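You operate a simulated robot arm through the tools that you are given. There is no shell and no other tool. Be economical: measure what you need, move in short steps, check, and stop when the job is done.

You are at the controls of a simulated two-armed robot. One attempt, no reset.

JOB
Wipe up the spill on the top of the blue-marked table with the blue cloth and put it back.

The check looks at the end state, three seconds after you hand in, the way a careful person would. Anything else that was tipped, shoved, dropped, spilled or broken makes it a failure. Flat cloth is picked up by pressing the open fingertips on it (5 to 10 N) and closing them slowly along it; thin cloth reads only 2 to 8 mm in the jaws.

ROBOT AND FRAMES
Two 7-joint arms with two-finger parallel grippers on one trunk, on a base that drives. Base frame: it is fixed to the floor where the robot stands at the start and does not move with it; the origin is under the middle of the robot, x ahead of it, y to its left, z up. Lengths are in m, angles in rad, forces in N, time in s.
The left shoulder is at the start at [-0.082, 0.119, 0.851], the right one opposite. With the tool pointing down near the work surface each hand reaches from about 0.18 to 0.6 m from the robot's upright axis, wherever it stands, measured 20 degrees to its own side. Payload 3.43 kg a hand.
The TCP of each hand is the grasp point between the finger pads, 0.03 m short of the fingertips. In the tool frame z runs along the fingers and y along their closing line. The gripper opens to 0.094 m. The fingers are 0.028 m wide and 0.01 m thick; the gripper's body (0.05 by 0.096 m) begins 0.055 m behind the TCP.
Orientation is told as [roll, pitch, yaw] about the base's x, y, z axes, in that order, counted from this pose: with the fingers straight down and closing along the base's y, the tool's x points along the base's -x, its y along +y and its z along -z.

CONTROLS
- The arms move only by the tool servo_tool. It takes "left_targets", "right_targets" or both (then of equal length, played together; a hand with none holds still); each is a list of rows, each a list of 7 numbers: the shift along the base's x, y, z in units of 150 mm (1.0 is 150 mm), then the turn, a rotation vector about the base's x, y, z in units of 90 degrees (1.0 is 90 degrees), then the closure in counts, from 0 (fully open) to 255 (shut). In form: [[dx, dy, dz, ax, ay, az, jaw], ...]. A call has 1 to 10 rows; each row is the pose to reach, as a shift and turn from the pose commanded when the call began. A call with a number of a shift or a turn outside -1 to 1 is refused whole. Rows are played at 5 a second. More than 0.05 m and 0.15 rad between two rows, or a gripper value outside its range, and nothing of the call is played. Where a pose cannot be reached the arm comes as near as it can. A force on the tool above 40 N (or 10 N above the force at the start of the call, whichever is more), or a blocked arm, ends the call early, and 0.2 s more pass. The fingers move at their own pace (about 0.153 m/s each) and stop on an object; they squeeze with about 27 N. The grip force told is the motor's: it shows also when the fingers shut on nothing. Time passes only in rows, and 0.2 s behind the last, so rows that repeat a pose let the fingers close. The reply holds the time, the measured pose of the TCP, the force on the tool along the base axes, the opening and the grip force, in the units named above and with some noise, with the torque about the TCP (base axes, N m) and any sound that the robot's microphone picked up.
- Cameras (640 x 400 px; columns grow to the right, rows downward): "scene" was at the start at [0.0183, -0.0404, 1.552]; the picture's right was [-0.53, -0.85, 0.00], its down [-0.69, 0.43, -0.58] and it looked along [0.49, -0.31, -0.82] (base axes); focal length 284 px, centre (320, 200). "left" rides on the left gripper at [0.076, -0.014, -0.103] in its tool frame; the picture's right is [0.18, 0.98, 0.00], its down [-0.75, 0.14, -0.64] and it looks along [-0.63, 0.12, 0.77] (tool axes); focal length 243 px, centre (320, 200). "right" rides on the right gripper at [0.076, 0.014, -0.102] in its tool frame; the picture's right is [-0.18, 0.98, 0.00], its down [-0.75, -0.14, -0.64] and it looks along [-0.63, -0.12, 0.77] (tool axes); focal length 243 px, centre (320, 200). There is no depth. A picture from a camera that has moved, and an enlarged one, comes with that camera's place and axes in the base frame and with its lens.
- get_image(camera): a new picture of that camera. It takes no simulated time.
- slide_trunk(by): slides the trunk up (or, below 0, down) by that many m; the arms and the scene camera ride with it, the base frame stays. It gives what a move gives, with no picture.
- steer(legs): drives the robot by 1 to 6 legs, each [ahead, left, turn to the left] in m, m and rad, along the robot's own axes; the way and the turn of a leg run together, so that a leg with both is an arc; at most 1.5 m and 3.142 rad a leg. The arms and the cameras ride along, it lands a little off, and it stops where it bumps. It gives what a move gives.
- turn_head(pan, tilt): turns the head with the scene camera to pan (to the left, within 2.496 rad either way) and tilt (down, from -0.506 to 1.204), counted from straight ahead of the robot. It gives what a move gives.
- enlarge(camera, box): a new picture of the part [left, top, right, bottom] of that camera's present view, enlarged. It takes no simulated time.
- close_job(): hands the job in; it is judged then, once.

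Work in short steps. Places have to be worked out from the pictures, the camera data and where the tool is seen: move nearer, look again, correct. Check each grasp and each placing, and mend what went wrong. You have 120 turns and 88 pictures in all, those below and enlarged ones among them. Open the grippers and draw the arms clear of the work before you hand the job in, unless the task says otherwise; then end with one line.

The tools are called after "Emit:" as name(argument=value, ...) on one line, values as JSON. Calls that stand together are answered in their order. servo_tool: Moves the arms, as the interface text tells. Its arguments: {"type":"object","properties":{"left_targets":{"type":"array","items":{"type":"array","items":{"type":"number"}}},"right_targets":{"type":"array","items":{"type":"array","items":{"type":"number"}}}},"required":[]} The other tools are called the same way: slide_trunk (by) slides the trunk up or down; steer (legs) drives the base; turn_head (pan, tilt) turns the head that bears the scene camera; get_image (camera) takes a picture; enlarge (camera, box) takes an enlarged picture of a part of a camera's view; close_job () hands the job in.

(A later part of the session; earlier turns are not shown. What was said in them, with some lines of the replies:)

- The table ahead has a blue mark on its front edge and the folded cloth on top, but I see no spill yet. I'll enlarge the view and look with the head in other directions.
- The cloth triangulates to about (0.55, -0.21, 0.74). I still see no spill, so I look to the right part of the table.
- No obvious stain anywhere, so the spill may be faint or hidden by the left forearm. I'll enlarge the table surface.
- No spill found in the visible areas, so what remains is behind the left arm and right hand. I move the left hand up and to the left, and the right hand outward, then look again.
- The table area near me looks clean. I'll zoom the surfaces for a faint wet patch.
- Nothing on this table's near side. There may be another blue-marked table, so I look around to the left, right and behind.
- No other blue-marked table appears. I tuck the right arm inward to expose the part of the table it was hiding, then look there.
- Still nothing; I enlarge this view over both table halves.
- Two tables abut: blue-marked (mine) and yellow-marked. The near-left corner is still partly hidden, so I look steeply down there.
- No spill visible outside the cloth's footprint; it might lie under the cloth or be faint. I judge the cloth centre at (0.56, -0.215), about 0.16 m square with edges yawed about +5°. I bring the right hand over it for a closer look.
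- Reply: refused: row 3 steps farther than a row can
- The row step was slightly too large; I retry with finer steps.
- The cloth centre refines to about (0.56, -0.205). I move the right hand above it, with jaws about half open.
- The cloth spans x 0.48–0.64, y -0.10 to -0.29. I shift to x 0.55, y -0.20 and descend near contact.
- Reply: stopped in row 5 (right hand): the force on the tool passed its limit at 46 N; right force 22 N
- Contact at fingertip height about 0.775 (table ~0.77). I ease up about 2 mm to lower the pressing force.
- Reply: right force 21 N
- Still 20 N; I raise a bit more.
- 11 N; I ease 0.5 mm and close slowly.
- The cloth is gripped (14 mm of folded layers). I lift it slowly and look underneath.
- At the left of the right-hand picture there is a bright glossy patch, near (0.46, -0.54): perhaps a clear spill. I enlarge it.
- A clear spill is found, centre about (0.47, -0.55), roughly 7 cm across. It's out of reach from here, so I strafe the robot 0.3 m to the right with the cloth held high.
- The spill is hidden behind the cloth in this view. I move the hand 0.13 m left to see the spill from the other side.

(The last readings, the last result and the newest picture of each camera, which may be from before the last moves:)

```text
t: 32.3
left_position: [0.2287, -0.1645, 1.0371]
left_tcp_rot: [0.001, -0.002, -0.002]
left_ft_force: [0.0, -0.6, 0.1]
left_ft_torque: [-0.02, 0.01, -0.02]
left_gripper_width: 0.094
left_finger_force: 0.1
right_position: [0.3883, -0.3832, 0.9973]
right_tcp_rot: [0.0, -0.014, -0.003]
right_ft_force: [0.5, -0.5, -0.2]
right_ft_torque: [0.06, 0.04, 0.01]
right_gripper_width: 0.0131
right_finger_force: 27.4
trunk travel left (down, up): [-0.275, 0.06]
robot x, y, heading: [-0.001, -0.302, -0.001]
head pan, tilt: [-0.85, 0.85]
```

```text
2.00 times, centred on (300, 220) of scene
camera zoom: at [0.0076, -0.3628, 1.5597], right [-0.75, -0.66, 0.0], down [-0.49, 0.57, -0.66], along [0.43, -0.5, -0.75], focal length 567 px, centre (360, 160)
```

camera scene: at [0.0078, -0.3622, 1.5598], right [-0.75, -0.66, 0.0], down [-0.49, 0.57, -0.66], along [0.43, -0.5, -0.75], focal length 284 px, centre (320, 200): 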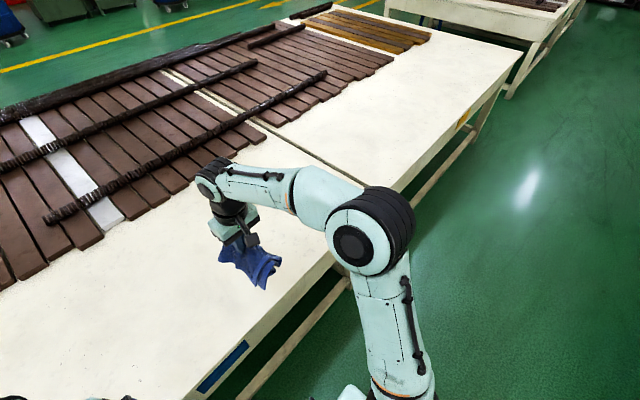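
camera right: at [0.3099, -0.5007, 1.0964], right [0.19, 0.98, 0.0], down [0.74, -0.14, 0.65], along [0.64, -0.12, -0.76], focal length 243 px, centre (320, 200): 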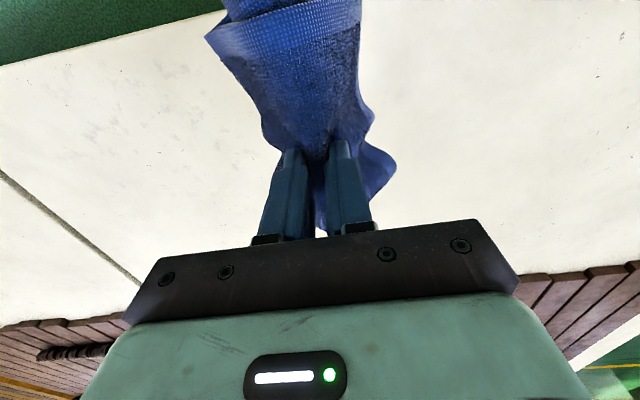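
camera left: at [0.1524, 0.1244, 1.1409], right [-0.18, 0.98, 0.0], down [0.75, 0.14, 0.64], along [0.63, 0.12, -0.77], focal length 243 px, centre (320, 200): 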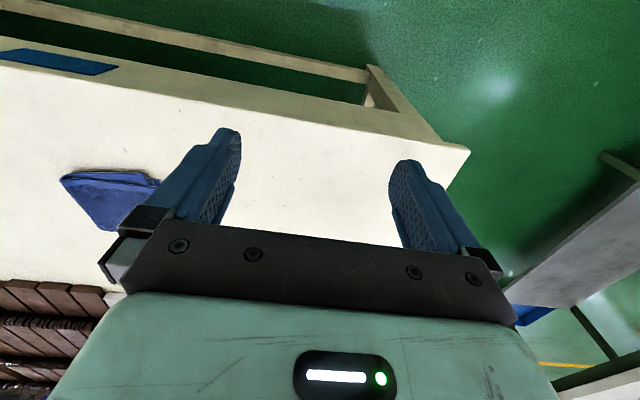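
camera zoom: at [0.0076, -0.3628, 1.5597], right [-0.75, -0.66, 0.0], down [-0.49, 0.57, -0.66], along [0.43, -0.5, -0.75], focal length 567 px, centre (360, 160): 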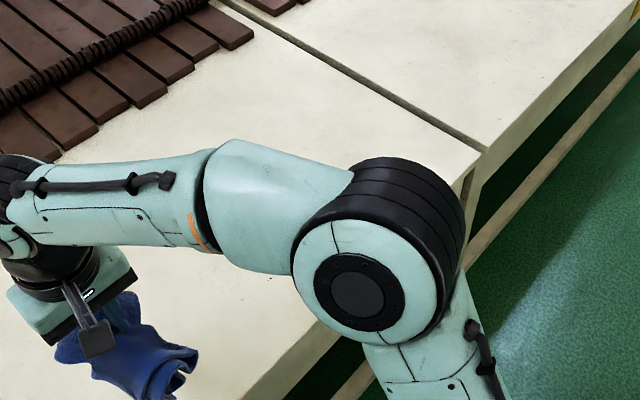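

A faint outline sits at about (0.47, -0.56). I enlarge it tightly to fix its extent.

Emit:
enlarge(camera="right", box=[160, 110, 264, 190])

```text
5.00 times, centred on (212, 150) of right
camera zoom: at [0.3109, -0.3674, 1.0991], right [0.19, 0.98, 0.0], down [0.74, -0.14, 0.65], along [0.64, -0.12, -0.76], focal length 1213 px, centre (860, 450)
```

zoom: 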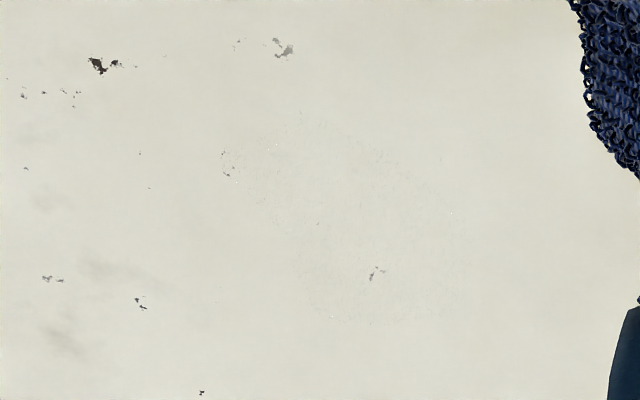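

The spill outline is centred about (0.467, -0.556), radius ~4 cm. I move the cloth above it.

Emit:
servo_tool(right_targets=[[0.1, -0.25, 0, 0, 0, 0, 255], [0.2, -0.5, 0, 0, 0, 0, 255], [0.35, -0.75, -0.1, 0, 0, 0, 255], [0.45, -1.0, -0.2, 0, 0, 0, 255], [0.45, -1.0, -0.45, 0, 0, 0, 255], [0.45, -1.0, -0.7, 0, 0, 0, 255], [0.45, -1.0, -0.85, 0, 0, 0, 255]])

```text
t: 33.9
left_position: [0.2293, -0.1642, 1.0371]
left_tcp_rot: [0.001, 0.0, -0.002]
left_ft_force: [-0.6, -0.5, 0.2]
left_ft_torque: [-0.01, -0.01, 0.01]
left_gripper_width: 0.0939
left_finger_force: 0.1
right_position: [0.4543, -0.5327, 0.8671]
right_tcp_rot: [0.0, -0.012, -0.001]
right_ft_force: [0.3, 0.1, 0.3]
right_ft_torque: [0.05, 0.03, 0.01]
right_gripper_width: 0.0132
right_finger_force: 27.4
trunk travel left (down, up): [-0.275, 0.06]
robot x, y, heading: [0.0033, -0.2998, -0.002]
head pan, tilt: [-0.85, 0.85]
```

Next I lower onto the spill centre slowly.

Emit:
servo_tool(right_targets=[[0.085, -0.155, -0.1, 0, 0, 0, 255], [0.085, -0.155, -0.2, 0, 0, 0, 255], [0.085, -0.155, -0.28, 0, 0, 0, 255], [0.085, -0.155, -0.32, 0, 0, 0, 255], [0.085, -0.155, -0.35, 0, 0, 0, 255], [0.085, -0.155, -0.37, 0, 0, 0, 255], [0.085, -0.155, -0.38, 0, 0, 0, 255]])

Emit:
get_image(camera="right")

```text
t: 35.5
left_position: [0.2277, -0.163, 1.0373]
left_tcp_rot: [-0.001, -0.002, -0.001]
left_ft_force: [0.2, 0.5, -0.4]
left_ft_torque: [-0.01, 0.01, 0.02]
left_gripper_width: 0.0941
left_finger_force: 0.1
right_position: [0.4666, -0.5554, 0.8105]
right_tcp_rot: [-0.001, -0.016, -0.003]
right_ft_force: [-2.4, -1.9, 16.1]
right_ft_torque: [-0.1, 0.09, -0.03]
right_gripper_width: 0.0134
right_finger_force: 27.7
trunk travel left (down, up): [-0.275, 0.06]
robot x, y, heading: [-0.0041, -0.3026, -0.001]
head pan, tilt: [-0.85, 0.85]
```

```text
49 pictures are left
camera right: at [0.3897, -0.5393, 0.9134], right [0.19, 0.98, 0.0], down [0.74, -0.14, 0.65], along [0.64, -0.12, -0.76], focal length 243 px, centre (320, 200)
```

right: 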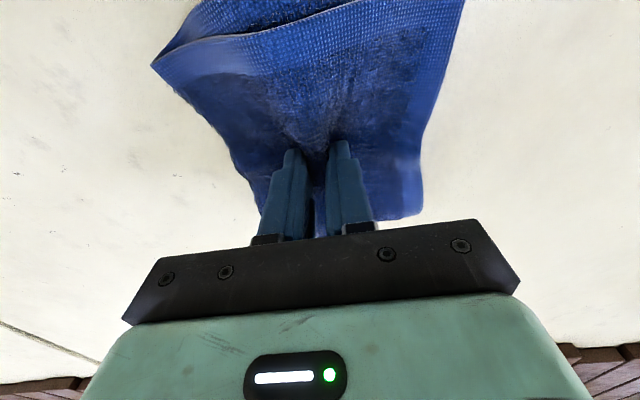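

The cloth lies flat again on the spill, pressing 16 N. I lighten slightly and wipe back and forth along y, first at the near side.

Emit:
servo_tool(right_targets=[[0, 0.12, 0.008, 0, 0, 0, 255], [-0.05, 0.25, 0.008, 0, 0, 0, 255], [-0.15, 0.3, 0.008, 0, 0, 0, 255], [-0.2, 0.15, 0.008, 0, 0, 0, 255], [-0.2, 0, 0.008, 0, 0, 0, 255], [-0.2, -0.15, 0.008, 0, 0, 0, 255], [-0.2, -0.3, 0.008, 0, 0, 0, 255], [-0.1, -0.3, 0.008, 0, 0, 0, 255], [-0.1, -0.15, 0.008, 0, 0, 0, 255], [-0.1, 0, 0.008, 0, 0, 0, 255]])

```text
t: 37.7
left_position: [0.228, -0.1633, 1.0379]
left_tcp_rot: [0.001, 0.0, 0.0]
left_ft_force: [0.6, -0.7, -0.2]
left_ft_torque: [0.02, 0.02, 0.0]
left_gripper_width: 0.0941
left_finger_force: 0.0
right_position: [0.4523, -0.5533, 0.8102]
right_tcp_rot: [0.0, -0.014, -0.002]
right_ft_force: [0.9, -4.1, 11.3]
right_ft_torque: [-0.13, -0.02, -0.02]
right_gripper_width: 0.0129
right_finger_force: 27.3
trunk travel left (down, up): [-0.275, 0.06]
robot x, y, heading: [-0.0005, -0.3015, -0.005]
head pan, tilt: [-0.85, 0.85]
```

Pressing at 11 N and sliding well. I continue strokes over the middle and far side. Base now is (0.452, -0.553).

Emit:
servo_tool(right_targets=[[0, 0.15, 0, 0, 0, 0, 255], [0.05, 0.3, 0, 0, 0, 0, 255], [0.15, 0.3, 0, 0, 0, 0, 255], [0.15, 0.15, 0, 0, 0, 0, 255], [0.15, 0, 0, 0, 0, 0, 255], [0.15, -0.15, 0, 0, 0, 0, 255], [0.15, -0.3, 0, 0, 0, 0, 255], [0.25, -0.3, 0, 0, 0, 0, 255], [0.25, -0.15, 0, 0, 0, 0, 255], [0.25, 0, 0, 0, 0, 0, 255]])

Emit:
servo_tool(right_targets=[[0, 0.15, 0, 0, 0, 0, 255], [0.02, 0.3, 0, 0, 0, 0, 255], [0.12, 0.3, 0, 0, 0, 0, 255], [0.12, 0.15, 0, 0, 0, 0, 255], [0.12, 0, 0, 0, 0, 0, 255], [0.12, -0.15, 0, 0, 0, 0, 255], [0.12, -0.3, 0, 0, 0, 0, 255], [0.0, -0.2, 0, 0, 0, 0, 255], [-0.1, -0.1, 0, 0, 0, 0, 255], [-0.15, 0, 0, 0, 0, 0, 255]])

Emit:
get_image(camera="right")

```text
t: 39.9
left_position: [0.2285, -0.1634, 1.0378]
left_tcp_rot: [0.0, 0.0, -0.003]
left_ft_force: [-0.2, 0.7, 0.6]
left_ft_torque: [0.0, 0.02, -0.01]
left_gripper_width: 0.094
left_finger_force: 0.1
right_position: [0.4898, -0.5557, 0.8099]
right_tcp_rot: [-0.001, -0.014, -0.003]
right_ft_force: [1.0, -5.2, 16.5]
right_ft_torque: [-0.14, -0.02, -0.01]
right_gripper_width: 0.0129
right_finger_force: 26.6
trunk travel left (down, up): [-0.275, 0.06]
robot x, y, heading: [0.0009, -0.3023, -0.0]
head pan, tilt: [-0.85, 0.85]
```

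```text
t: 42.1
left_position: [0.2277, -0.1637, 1.0369]
left_tcp_rot: [0.001, -0.001, -0.001]
left_ft_force: [0.2, 0.4, 0.7]
left_ft_torque: [0.0, 0.0, 0.01]
left_gripper_width: 0.0942
left_finger_force: 0.1
right_position: [0.4661, -0.5552, 0.8111]
right_tcp_rot: [0.0, -0.013, -0.003]
right_ft_force: [0.7, -2.9, 8.8]
right_ft_torque: [-0.08, -0.05, -0.02]
right_gripper_width: 0.013
right_finger_force: 27.0
trunk travel left (down, up): [-0.275, 0.06]
robot x, y, heading: [-0.0009, -0.3044, -0.002]
head pan, tilt: [-0.85, 0.85]
```

```text
48 pictures are left
camera right: at [0.389, -0.5394, 0.9139], right [0.19, 0.98, 0.0], down [0.74, -0.14, 0.65], along [0.64, -0.12, -0.76], focal length 243 px, centre (320, 200)
```

right: 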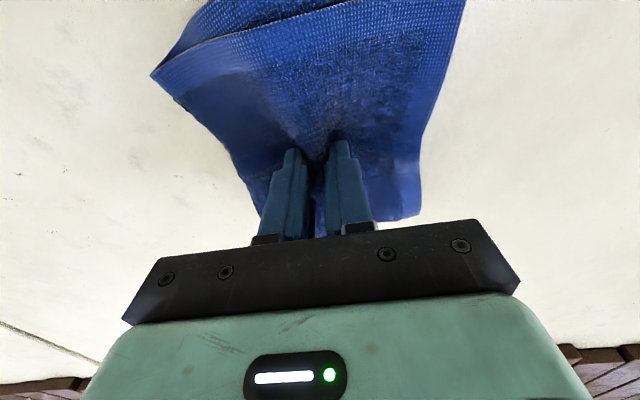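

Wiping done across the area. I lift and shift the hand left to inspect from the earlier viewpoint.

Emit:
servo_tool(right_targets=[[0, 0, 0.15, 0, 0, 0, 255], [0, 0, 0.4, 0, 0, 0, 255], [0, 0.1, 0.7, 0, 0, 0, 255], [0, 0.3, 0.9, 0, 0, 0, 255], [0, 0.6, 0.95, 0, 0, 0, 255], [0, 0.9, 0.95, 0, 0, 0, 255], [0.1, 1.0, 0.95, 0, 0, 0, 255], [0.25, 1.0, 0.95, 0, 0, 0, 255]])

Emit:
get_image(camera="right")

```text
t: 43.9
left_position: [0.2291, -0.1633, 1.0373]
left_tcp_rot: [-0.004, -0.001, -0.003]
left_ft_force: [0.2, -0.2, 0.0]
left_ft_torque: [-0.02, 0.0, 0.02]
left_gripper_width: 0.0938
left_finger_force: 0.0
right_position: [0.501, -0.4035, 0.9514]
right_tcp_rot: [-0.001, -0.013, -0.003]
right_ft_force: [0.1, 0.7, -0.2]
right_ft_torque: [0.02, 0.0, -0.02]
right_gripper_width: 0.0129
right_finger_force: 27.1
trunk travel left (down, up): [-0.275, 0.06]
robot x, y, heading: [-0.0027, -0.3014, -0.002]
head pan, tilt: [-0.85, 0.85]
```

```text
47 pictures are left
camera right: at [0.4265, -0.3884, 1.0539], right [0.19, 0.98, 0.0], down [0.74, -0.14, 0.65], along [0.64, -0.12, -0.76], focal length 243 px, centre (320, 200)
```

right: 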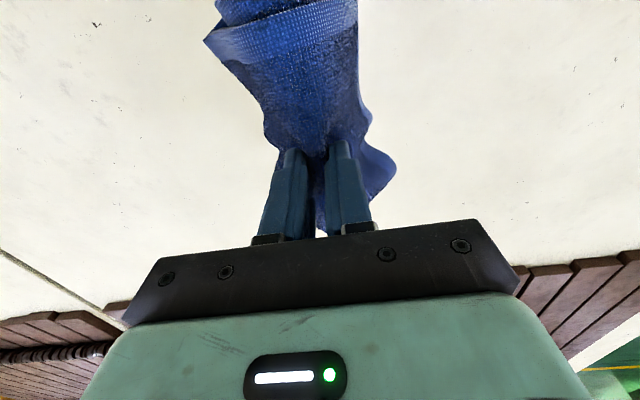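

The spill place should appear near (174, 78); I enlarge there. I'll also then go to the original glare viewpoint to confirm.

Emit:
enlarge(camera="right", box=[100, 10, 230, 150])

Emit:
servo_tool(right_targets=[[0, 0.25, 0, 0, 0, 0, 255], [0, 0.5, 0, 0, 0, 0, 255], [0, 0.75, 0, 0, 0, 0, 255], [0, 1.0, 0, 0, 0, 0, 255], [0, 1.0, 0, 0, 0, 0, 255]])

Emit:
get_image(camera="right")

```text
2.86 times, centred on (165, 80) of right
camera zoom: at [0.4265, -0.3884, 1.0539], right [0.19, 0.98, 0.0], down [0.74, -0.14, 0.65], along [0.64, -0.12, -0.76], focal length 693 px, centre (763, 543)
```

zoom: 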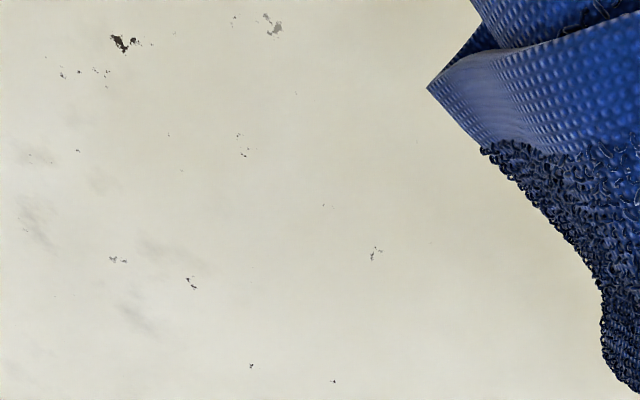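

```text
t: 45.1
left_position: [0.228, -0.1655, 1.038]
left_tcp_rot: [-0.002, 0.0, -0.001]
left_ft_force: [-0.2, -0.5, -0.3]
left_ft_torque: [0.0, 0.04, 0.05]
left_gripper_width: 0.094
left_finger_force: 0.1
right_position: [0.5024, -0.2556, 0.9536]
right_tcp_rot: [-0.002, -0.012, -0.003]
right_ft_force: [0.4, 0.0, -1.6]
right_ft_torque: [0.02, 0.02, -0.01]
right_gripper_width: 0.0129
right_finger_force: 27.4
trunk travel left (down, up): [-0.275, 0.06]
robot x, y, heading: [-0.0019, -0.3025, -0.005]
head pan, tilt: [-0.85, 0.85]
```

```text
45 pictures are left
camera right: at [0.4255, -0.2405, 1.0558], right [0.19, 0.98, 0.0], down [0.75, -0.14, 0.65], along [0.64, -0.12, -0.76], focal length 243 px, centre (320, 200)
```

right: 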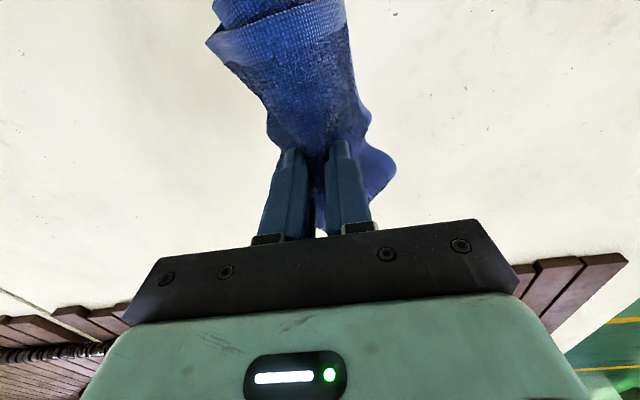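

The spill outline is gone in the enlarged view. I move the hand back, drive the robot 0.3 m left to its start place, and recheck from the original glare viewpoint.

Emit:
servo_tool(right_targets=[[0, -0.25, 0.1, 0, 0, 0, 255], [0, -0.5, 0.1, 0, 0, 0, 255], [0, -0.75, 0.1, 0, 0, 0, 255], [0, -1.0, 0.1, 0, 0, 0, 255], [0, -1.0, 0.1, 0, 0, 0, 255]])

Emit:
servo_tool(right_targets=[[0, -0.25, 0, 0, 0, 0, 255], [0, -0.5, 0, 0, 0, 0, 255], [0.02, -0.63, -0.1, 0, 0, 0, 255], [0.02, -0.63, -0.1, 0, 0, 0, 255]])

Emit:
steer(legs=[[0, 0.302, 0]])

Emit:
get_image(camera="right")

Emit:
enlarge(camera="right", box=[0, 40, 200, 220])

```text
t: 46.3
left_position: [0.2282, -0.164, 1.0381]
left_tcp_rot: [-0.001, -0.001, -0.003]
left_ft_force: [-0.3, -0.1, -0.3]
left_ft_torque: [-0.01, -0.02, 0.01]
left_gripper_width: 0.0939
left_finger_force: 0.1
right_position: [0.5035, -0.4008, 0.9683]
right_tcp_rot: [0.0, -0.011, -0.002]
right_ft_force: [0.4, -0.1, 0.3]
right_ft_torque: [0.02, -0.02, -0.03]
right_gripper_width: 0.0131
right_finger_force: 27.5
trunk travel left (down, up): [-0.275, 0.06]
robot x, y, heading: [0.0015, -0.3006, -0.0]
head pan, tilt: [-0.85, 0.85]
```

```text
t: 47.3
left_position: [0.2272, -0.1639, 1.0375]
left_tcp_rot: [0.0, 0.0, -0.001]
left_ft_force: [-0.4, 0.1, 0.0]
left_ft_torque: [0.01, -0.02, 0.03]
left_gripper_width: 0.094
left_finger_force: 0.1
right_position: [0.5093, -0.4988, 0.9549]
right_tcp_rot: [-0.001, -0.014, -0.003]
right_ft_force: [-0.8, 0.1, -0.8]
right_ft_torque: [0.01, 0.03, 0.0]
right_gripper_width: 0.0132
right_finger_force: 27.1
trunk travel left (down, up): [-0.275, 0.06]
robot x, y, heading: [-0.0038, -0.3052, -0.002]
head pan, tilt: [-0.85, 0.85]
```

```text
t: 50.5
left_position: [0.2307, 0.1329, 1.0375]
left_tcp_rot: [0.001, 0.0, -0.004]
left_ft_force: [0.3, -0.2, -0.1]
left_ft_torque: [-0.04, -0.01, 0.03]
left_gripper_width: 0.094
left_finger_force: 0.0
right_position: [0.5087, -0.2019, 0.9527]
right_tcp_rot: [-0.001, -0.013, -0.004]
right_ft_force: [-0.4, 0.4, -1.1]
right_ft_torque: [0.0, -0.02, 0.0]
right_gripper_width: 0.013
right_finger_force: 27.1
trunk travel left (down, up): [-0.275, 0.06]
robot x, y, heading: [-0.0006, -0.0034, -0.004]
head pan, tilt: [-0.85, 0.85]
```

```text
44 pictures are left
camera right: at [0.432, -0.1869, 1.0558], right [0.19, 0.98, 0.0], down [0.74, -0.15, 0.65], along [0.64, -0.12, -0.76], focal length 243 px, centre (320, 200)
```

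right: 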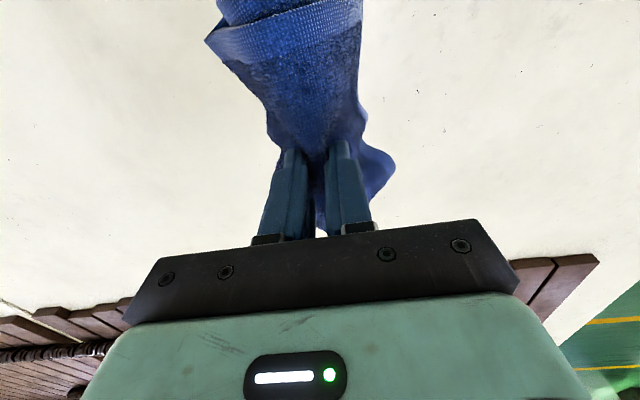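

```text
2.22 times, centred on (100, 130) of right
camera zoom: at [0.432, -0.1869, 1.0558], right [0.19, 0.98, 0.0], down [0.74, -0.15, 0.65], along [0.64, -0.12, -0.76], focal length 539 px, centre (809, 356)
```

zoom: 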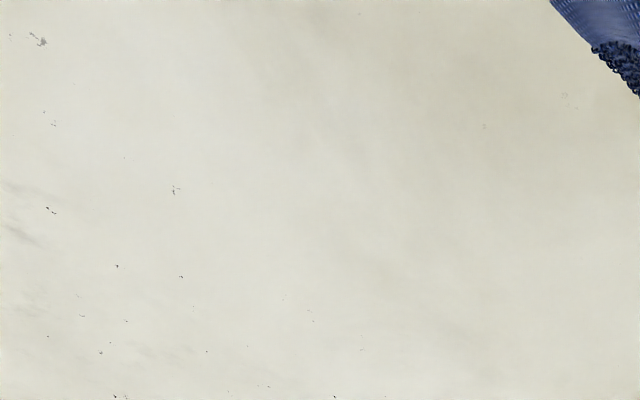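

The spill is fully gone. I now put the cloth back at the grip point where it was picked, (0.5525, -0.199).

Emit:
servo_tool(right_targets=[[0.15, 0.02, -0.1, 0, 0, 0.002, 255], [0.29, 0.02, -0.3, 0, 0, 0.002, 255], [0.29, 0.02, -0.5, 0, 0, 0.002, 255], [0.29, 0.02, -0.65, 0, 0, 0.002, 255], [0.29, 0.02, -0.78, 0, 0, 0.002, 255], [0.29, 0.02, -0.88, 0, 0, 0.002, 255], [0.29, 0.02, -0.93, 0, 0, 0.002, 255], [0.29, 0.02, -0.95, 0, 0, 0.002, 255]])

Emit:
get_image(camera="right")

```text
t: 52.3
left_position: [0.2282, 0.1314, 1.0369]
left_tcp_rot: [0.0, -0.001, -0.003]
left_ft_force: [0.4, -0.6, 0.5]
left_ft_torque: [0.01, 0.0, 0.03]
left_gripper_width: 0.0938
left_finger_force: 0.0
right_position: [0.5515, -0.1991, 0.8121]
right_tcp_rot: [0.001, -0.015, -0.003]
right_ft_force: [-3.9, -0.5, 10.3]
right_ft_torque: [0.02, 0.11, -0.02]
right_gripper_width: 0.0128
right_finger_force: 27.2
trunk travel left (down, up): [-0.275, 0.06]
robot x, y, heading: [0.0036, -0.0057, -0.005]
head pan, tilt: [-0.85, 0.85]
```

```text
42 pictures are left
camera right: at [0.475, -0.1838, 0.9143], right [0.19, 0.98, 0.0], down [0.74, -0.14, 0.65], along [0.64, -0.12, -0.76], focal length 243 px, centre (320, 200)
```

right: 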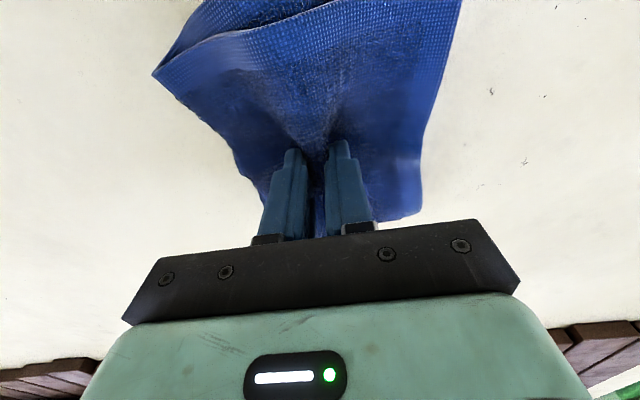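

The cloth lies just as it did when grasped. I open slowly while touching, then lift straight up.

Emit:
servo_tool(right_targets=[[0, 0, 0, 0, 0, 0, 225], [0, 0, 0, 0, 0, 0, 205], [0, 0, 0, 0, 0, 0, 180], [0, 0, 0, 0, 0, 0, 155], [0, 0, 0, 0, 0, 0, 130], [0, 0, 0, 0, 0, 0, 110], [0, 0, 0.1, 0, 0, 0, 110], [0, 0, 0.3, 0, 0, 0, 110], [0, 0, 0.55, 0, 0, 0, 110], [0, 0, 0.8, 0, 0, 0, 110]])

Emit:
get_image(camera="right")

```text
t: 54.5
left_position: [0.2292, 0.1332, 1.0382]
left_tcp_rot: [0.0, 0.001, -0.003]
left_ft_force: [0.5, -0.2, -0.7]
left_ft_torque: [0.06, 0.02, -0.05]
left_gripper_width: 0.0941
left_finger_force: 0.2
right_position: [0.5509, -0.1982, 0.93]
right_tcp_rot: [0.001, -0.012, 0.001]
right_ft_force: [-0.3, 0.5, -1.0]
right_ft_torque: [0.01, -0.01, -0.01]
right_gripper_width: 0.0537
right_finger_force: 0.0
trunk travel left (down, up): [-0.275, 0.06]
robot x, y, heading: [-0.0004, -0.0024, -0.006]
head pan, tilt: [-0.85, 0.85]
```

```text
41 pictures are left
camera right: at [0.4739, -0.1834, 1.0322], right [0.19, 0.98, 0.0], down [0.75, -0.14, 0.65], along [0.64, -0.12, -0.76], focal length 243 px, centre (320, 200)
```

right: 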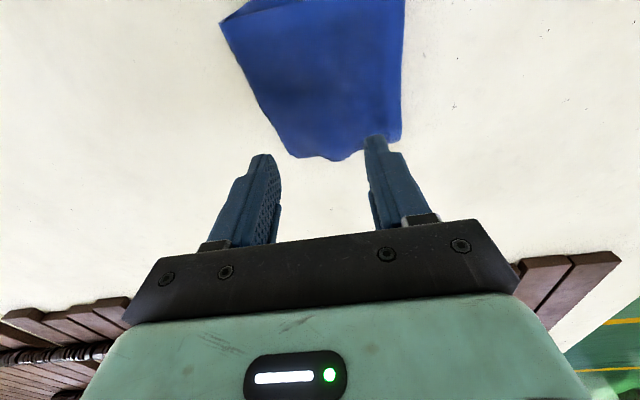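

The cloth is released and lies flat. I withdraw the right arm and check from the scene camera with the same view as before.

Emit:
servo_tool(right_targets=[[-0.25, 0, 0.15, 0, 0, 0, 60], [-0.5, -0.05, 0.25, 0, 0, 0, 0], [-0.75, -0.15, 0.3, 0, 0, 0, 0], [-1.0, -0.25, 0.3, 0, 0, 0, 0]])

Emit:
servo_tool(right_targets=[[-0.25, -0.1, 0, 0, 0, 0, 0], [-0.5, -0.2, 0, 0, 0, 0, 0], [-0.75, -0.35, 0, 0, 0, 0, 0], [-1.0, -0.5, 0, 0, 0, 0, 0], [-1.0, -0.7, 0, 0, 0, 0, 0]])

Emit:
turn_head(pan=-0.2, tilt=0.9)

Emit:
get_image(camera="scene")

Emit:
enlarge(camera="scene", box=[230, 150, 470, 300])

```text
t: 55.5
left_position: [0.2287, 0.1321, 1.0374]
left_tcp_rot: [0.001, -0.001, -0.002]
left_ft_force: [-0.3, -0.9, 0.0]
left_ft_torque: [0.0, -0.02, -0.02]
left_gripper_width: 0.094
left_finger_force: 0.0
right_position: [0.4031, -0.2377, 0.9768]
right_tcp_rot: [-0.001, -0.014, -0.001]
right_ft_force: [-0.5, -0.9, 0.1]
right_ft_torque: [0.0, -0.04, 0.03]
right_gripper_width: 0.0941
right_finger_force: 0.1
trunk travel left (down, up): [-0.275, 0.06]
robot x, y, heading: [-0.0027, 0.0003, -0.007]
head pan, tilt: [-0.85, 0.85]
```

```text
t: 56.7
left_position: [0.2301, 0.1313, 1.0361]
left_tcp_rot: [0.001, 0.001, -0.004]
left_ft_force: [0.5, 0.0, -0.3]
left_ft_torque: [-0.01, 0.0, -0.02]
left_gripper_width: 0.094
left_finger_force: 0.1
right_position: [0.2543, -0.3418, 0.9751]
right_tcp_rot: [0.001, -0.013, -0.002]
right_ft_force: [0.2, 0.7, 0.8]
right_ft_torque: [0.03, 0.01, -0.05]
right_gripper_width: 0.0939
right_finger_force: 0.1
trunk travel left (down, up): [-0.275, 0.06]
robot x, y, heading: [0.0003, -0.0047, -0.006]
head pan, tilt: [-0.85, 0.85]
```

```text
t: 57.8
left_position: [0.2296, 0.133, 1.0369]
left_tcp_rot: [0.0, 0.0, -0.002]
left_ft_force: [-0.2, 0.2, 0.2]
left_ft_torque: [0.01, 0.01, 0.0]
left_gripper_width: 0.0938
left_finger_force: 0.0
right_position: [0.2538, -0.3414, 0.9753]
right_tcp_rot: [0.001, -0.012, -0.003]
right_ft_force: [-0.1, 0.3, -0.4]
right_ft_torque: [-0.03, 0.01, 0.01]
right_gripper_width: 0.094
right_finger_force: 0.1
trunk travel left (down, up): [-0.275, 0.06]
robot x, y, heading: [-0.0024, 0.0002, -0.001]
head pan, tilt: [-0.201, 0.901]
```

```text
40 pictures are left
camera scene: at [0.031, -0.0211, 1.5559], right [-0.2, -0.98, 0.0], down [-0.77, 0.16, -0.62], along [0.61, -0.13, -0.78], focal length 284 px, centre (320, 200)
```

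scene: 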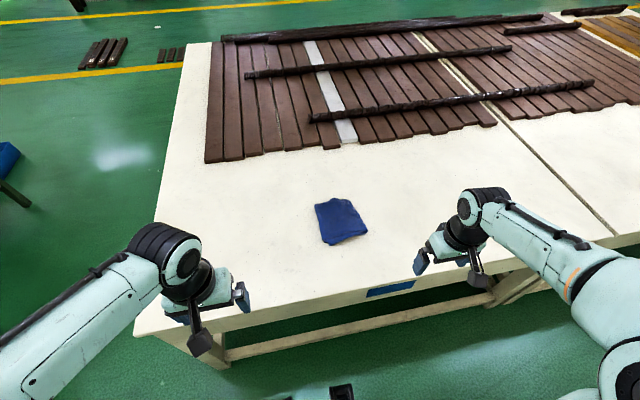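

```text
2.67 times, centred on (350, 225) of scene
camera zoom: at [0.031, -0.0211, 1.5559], right [-0.2, -0.98, 0.0], down [-0.77, 0.16, -0.62], along [0.61, -0.13, -0.78], focal length 756 px, centre (240, 133)
```

zoom: 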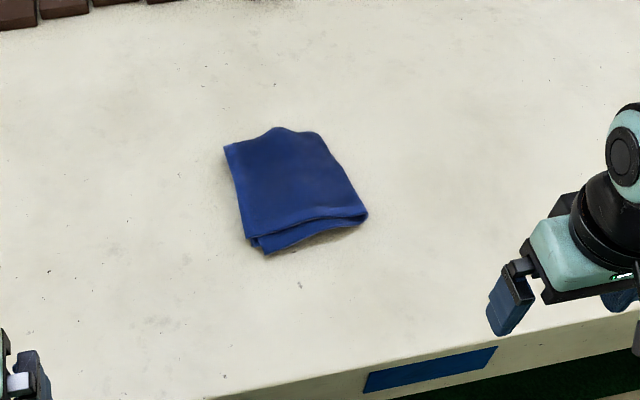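

The cloth is back in its original place, the spill is gone, the grippers are open and both arms are clear. I'm handing in.

Emit:
close_job()

```text
The job is handed in.
```

I wiped up the clear spill on the blue-marked table and put the blue cloth back where it was. The wiped patch looked clean when I checked it again from the view that first showed the spill.
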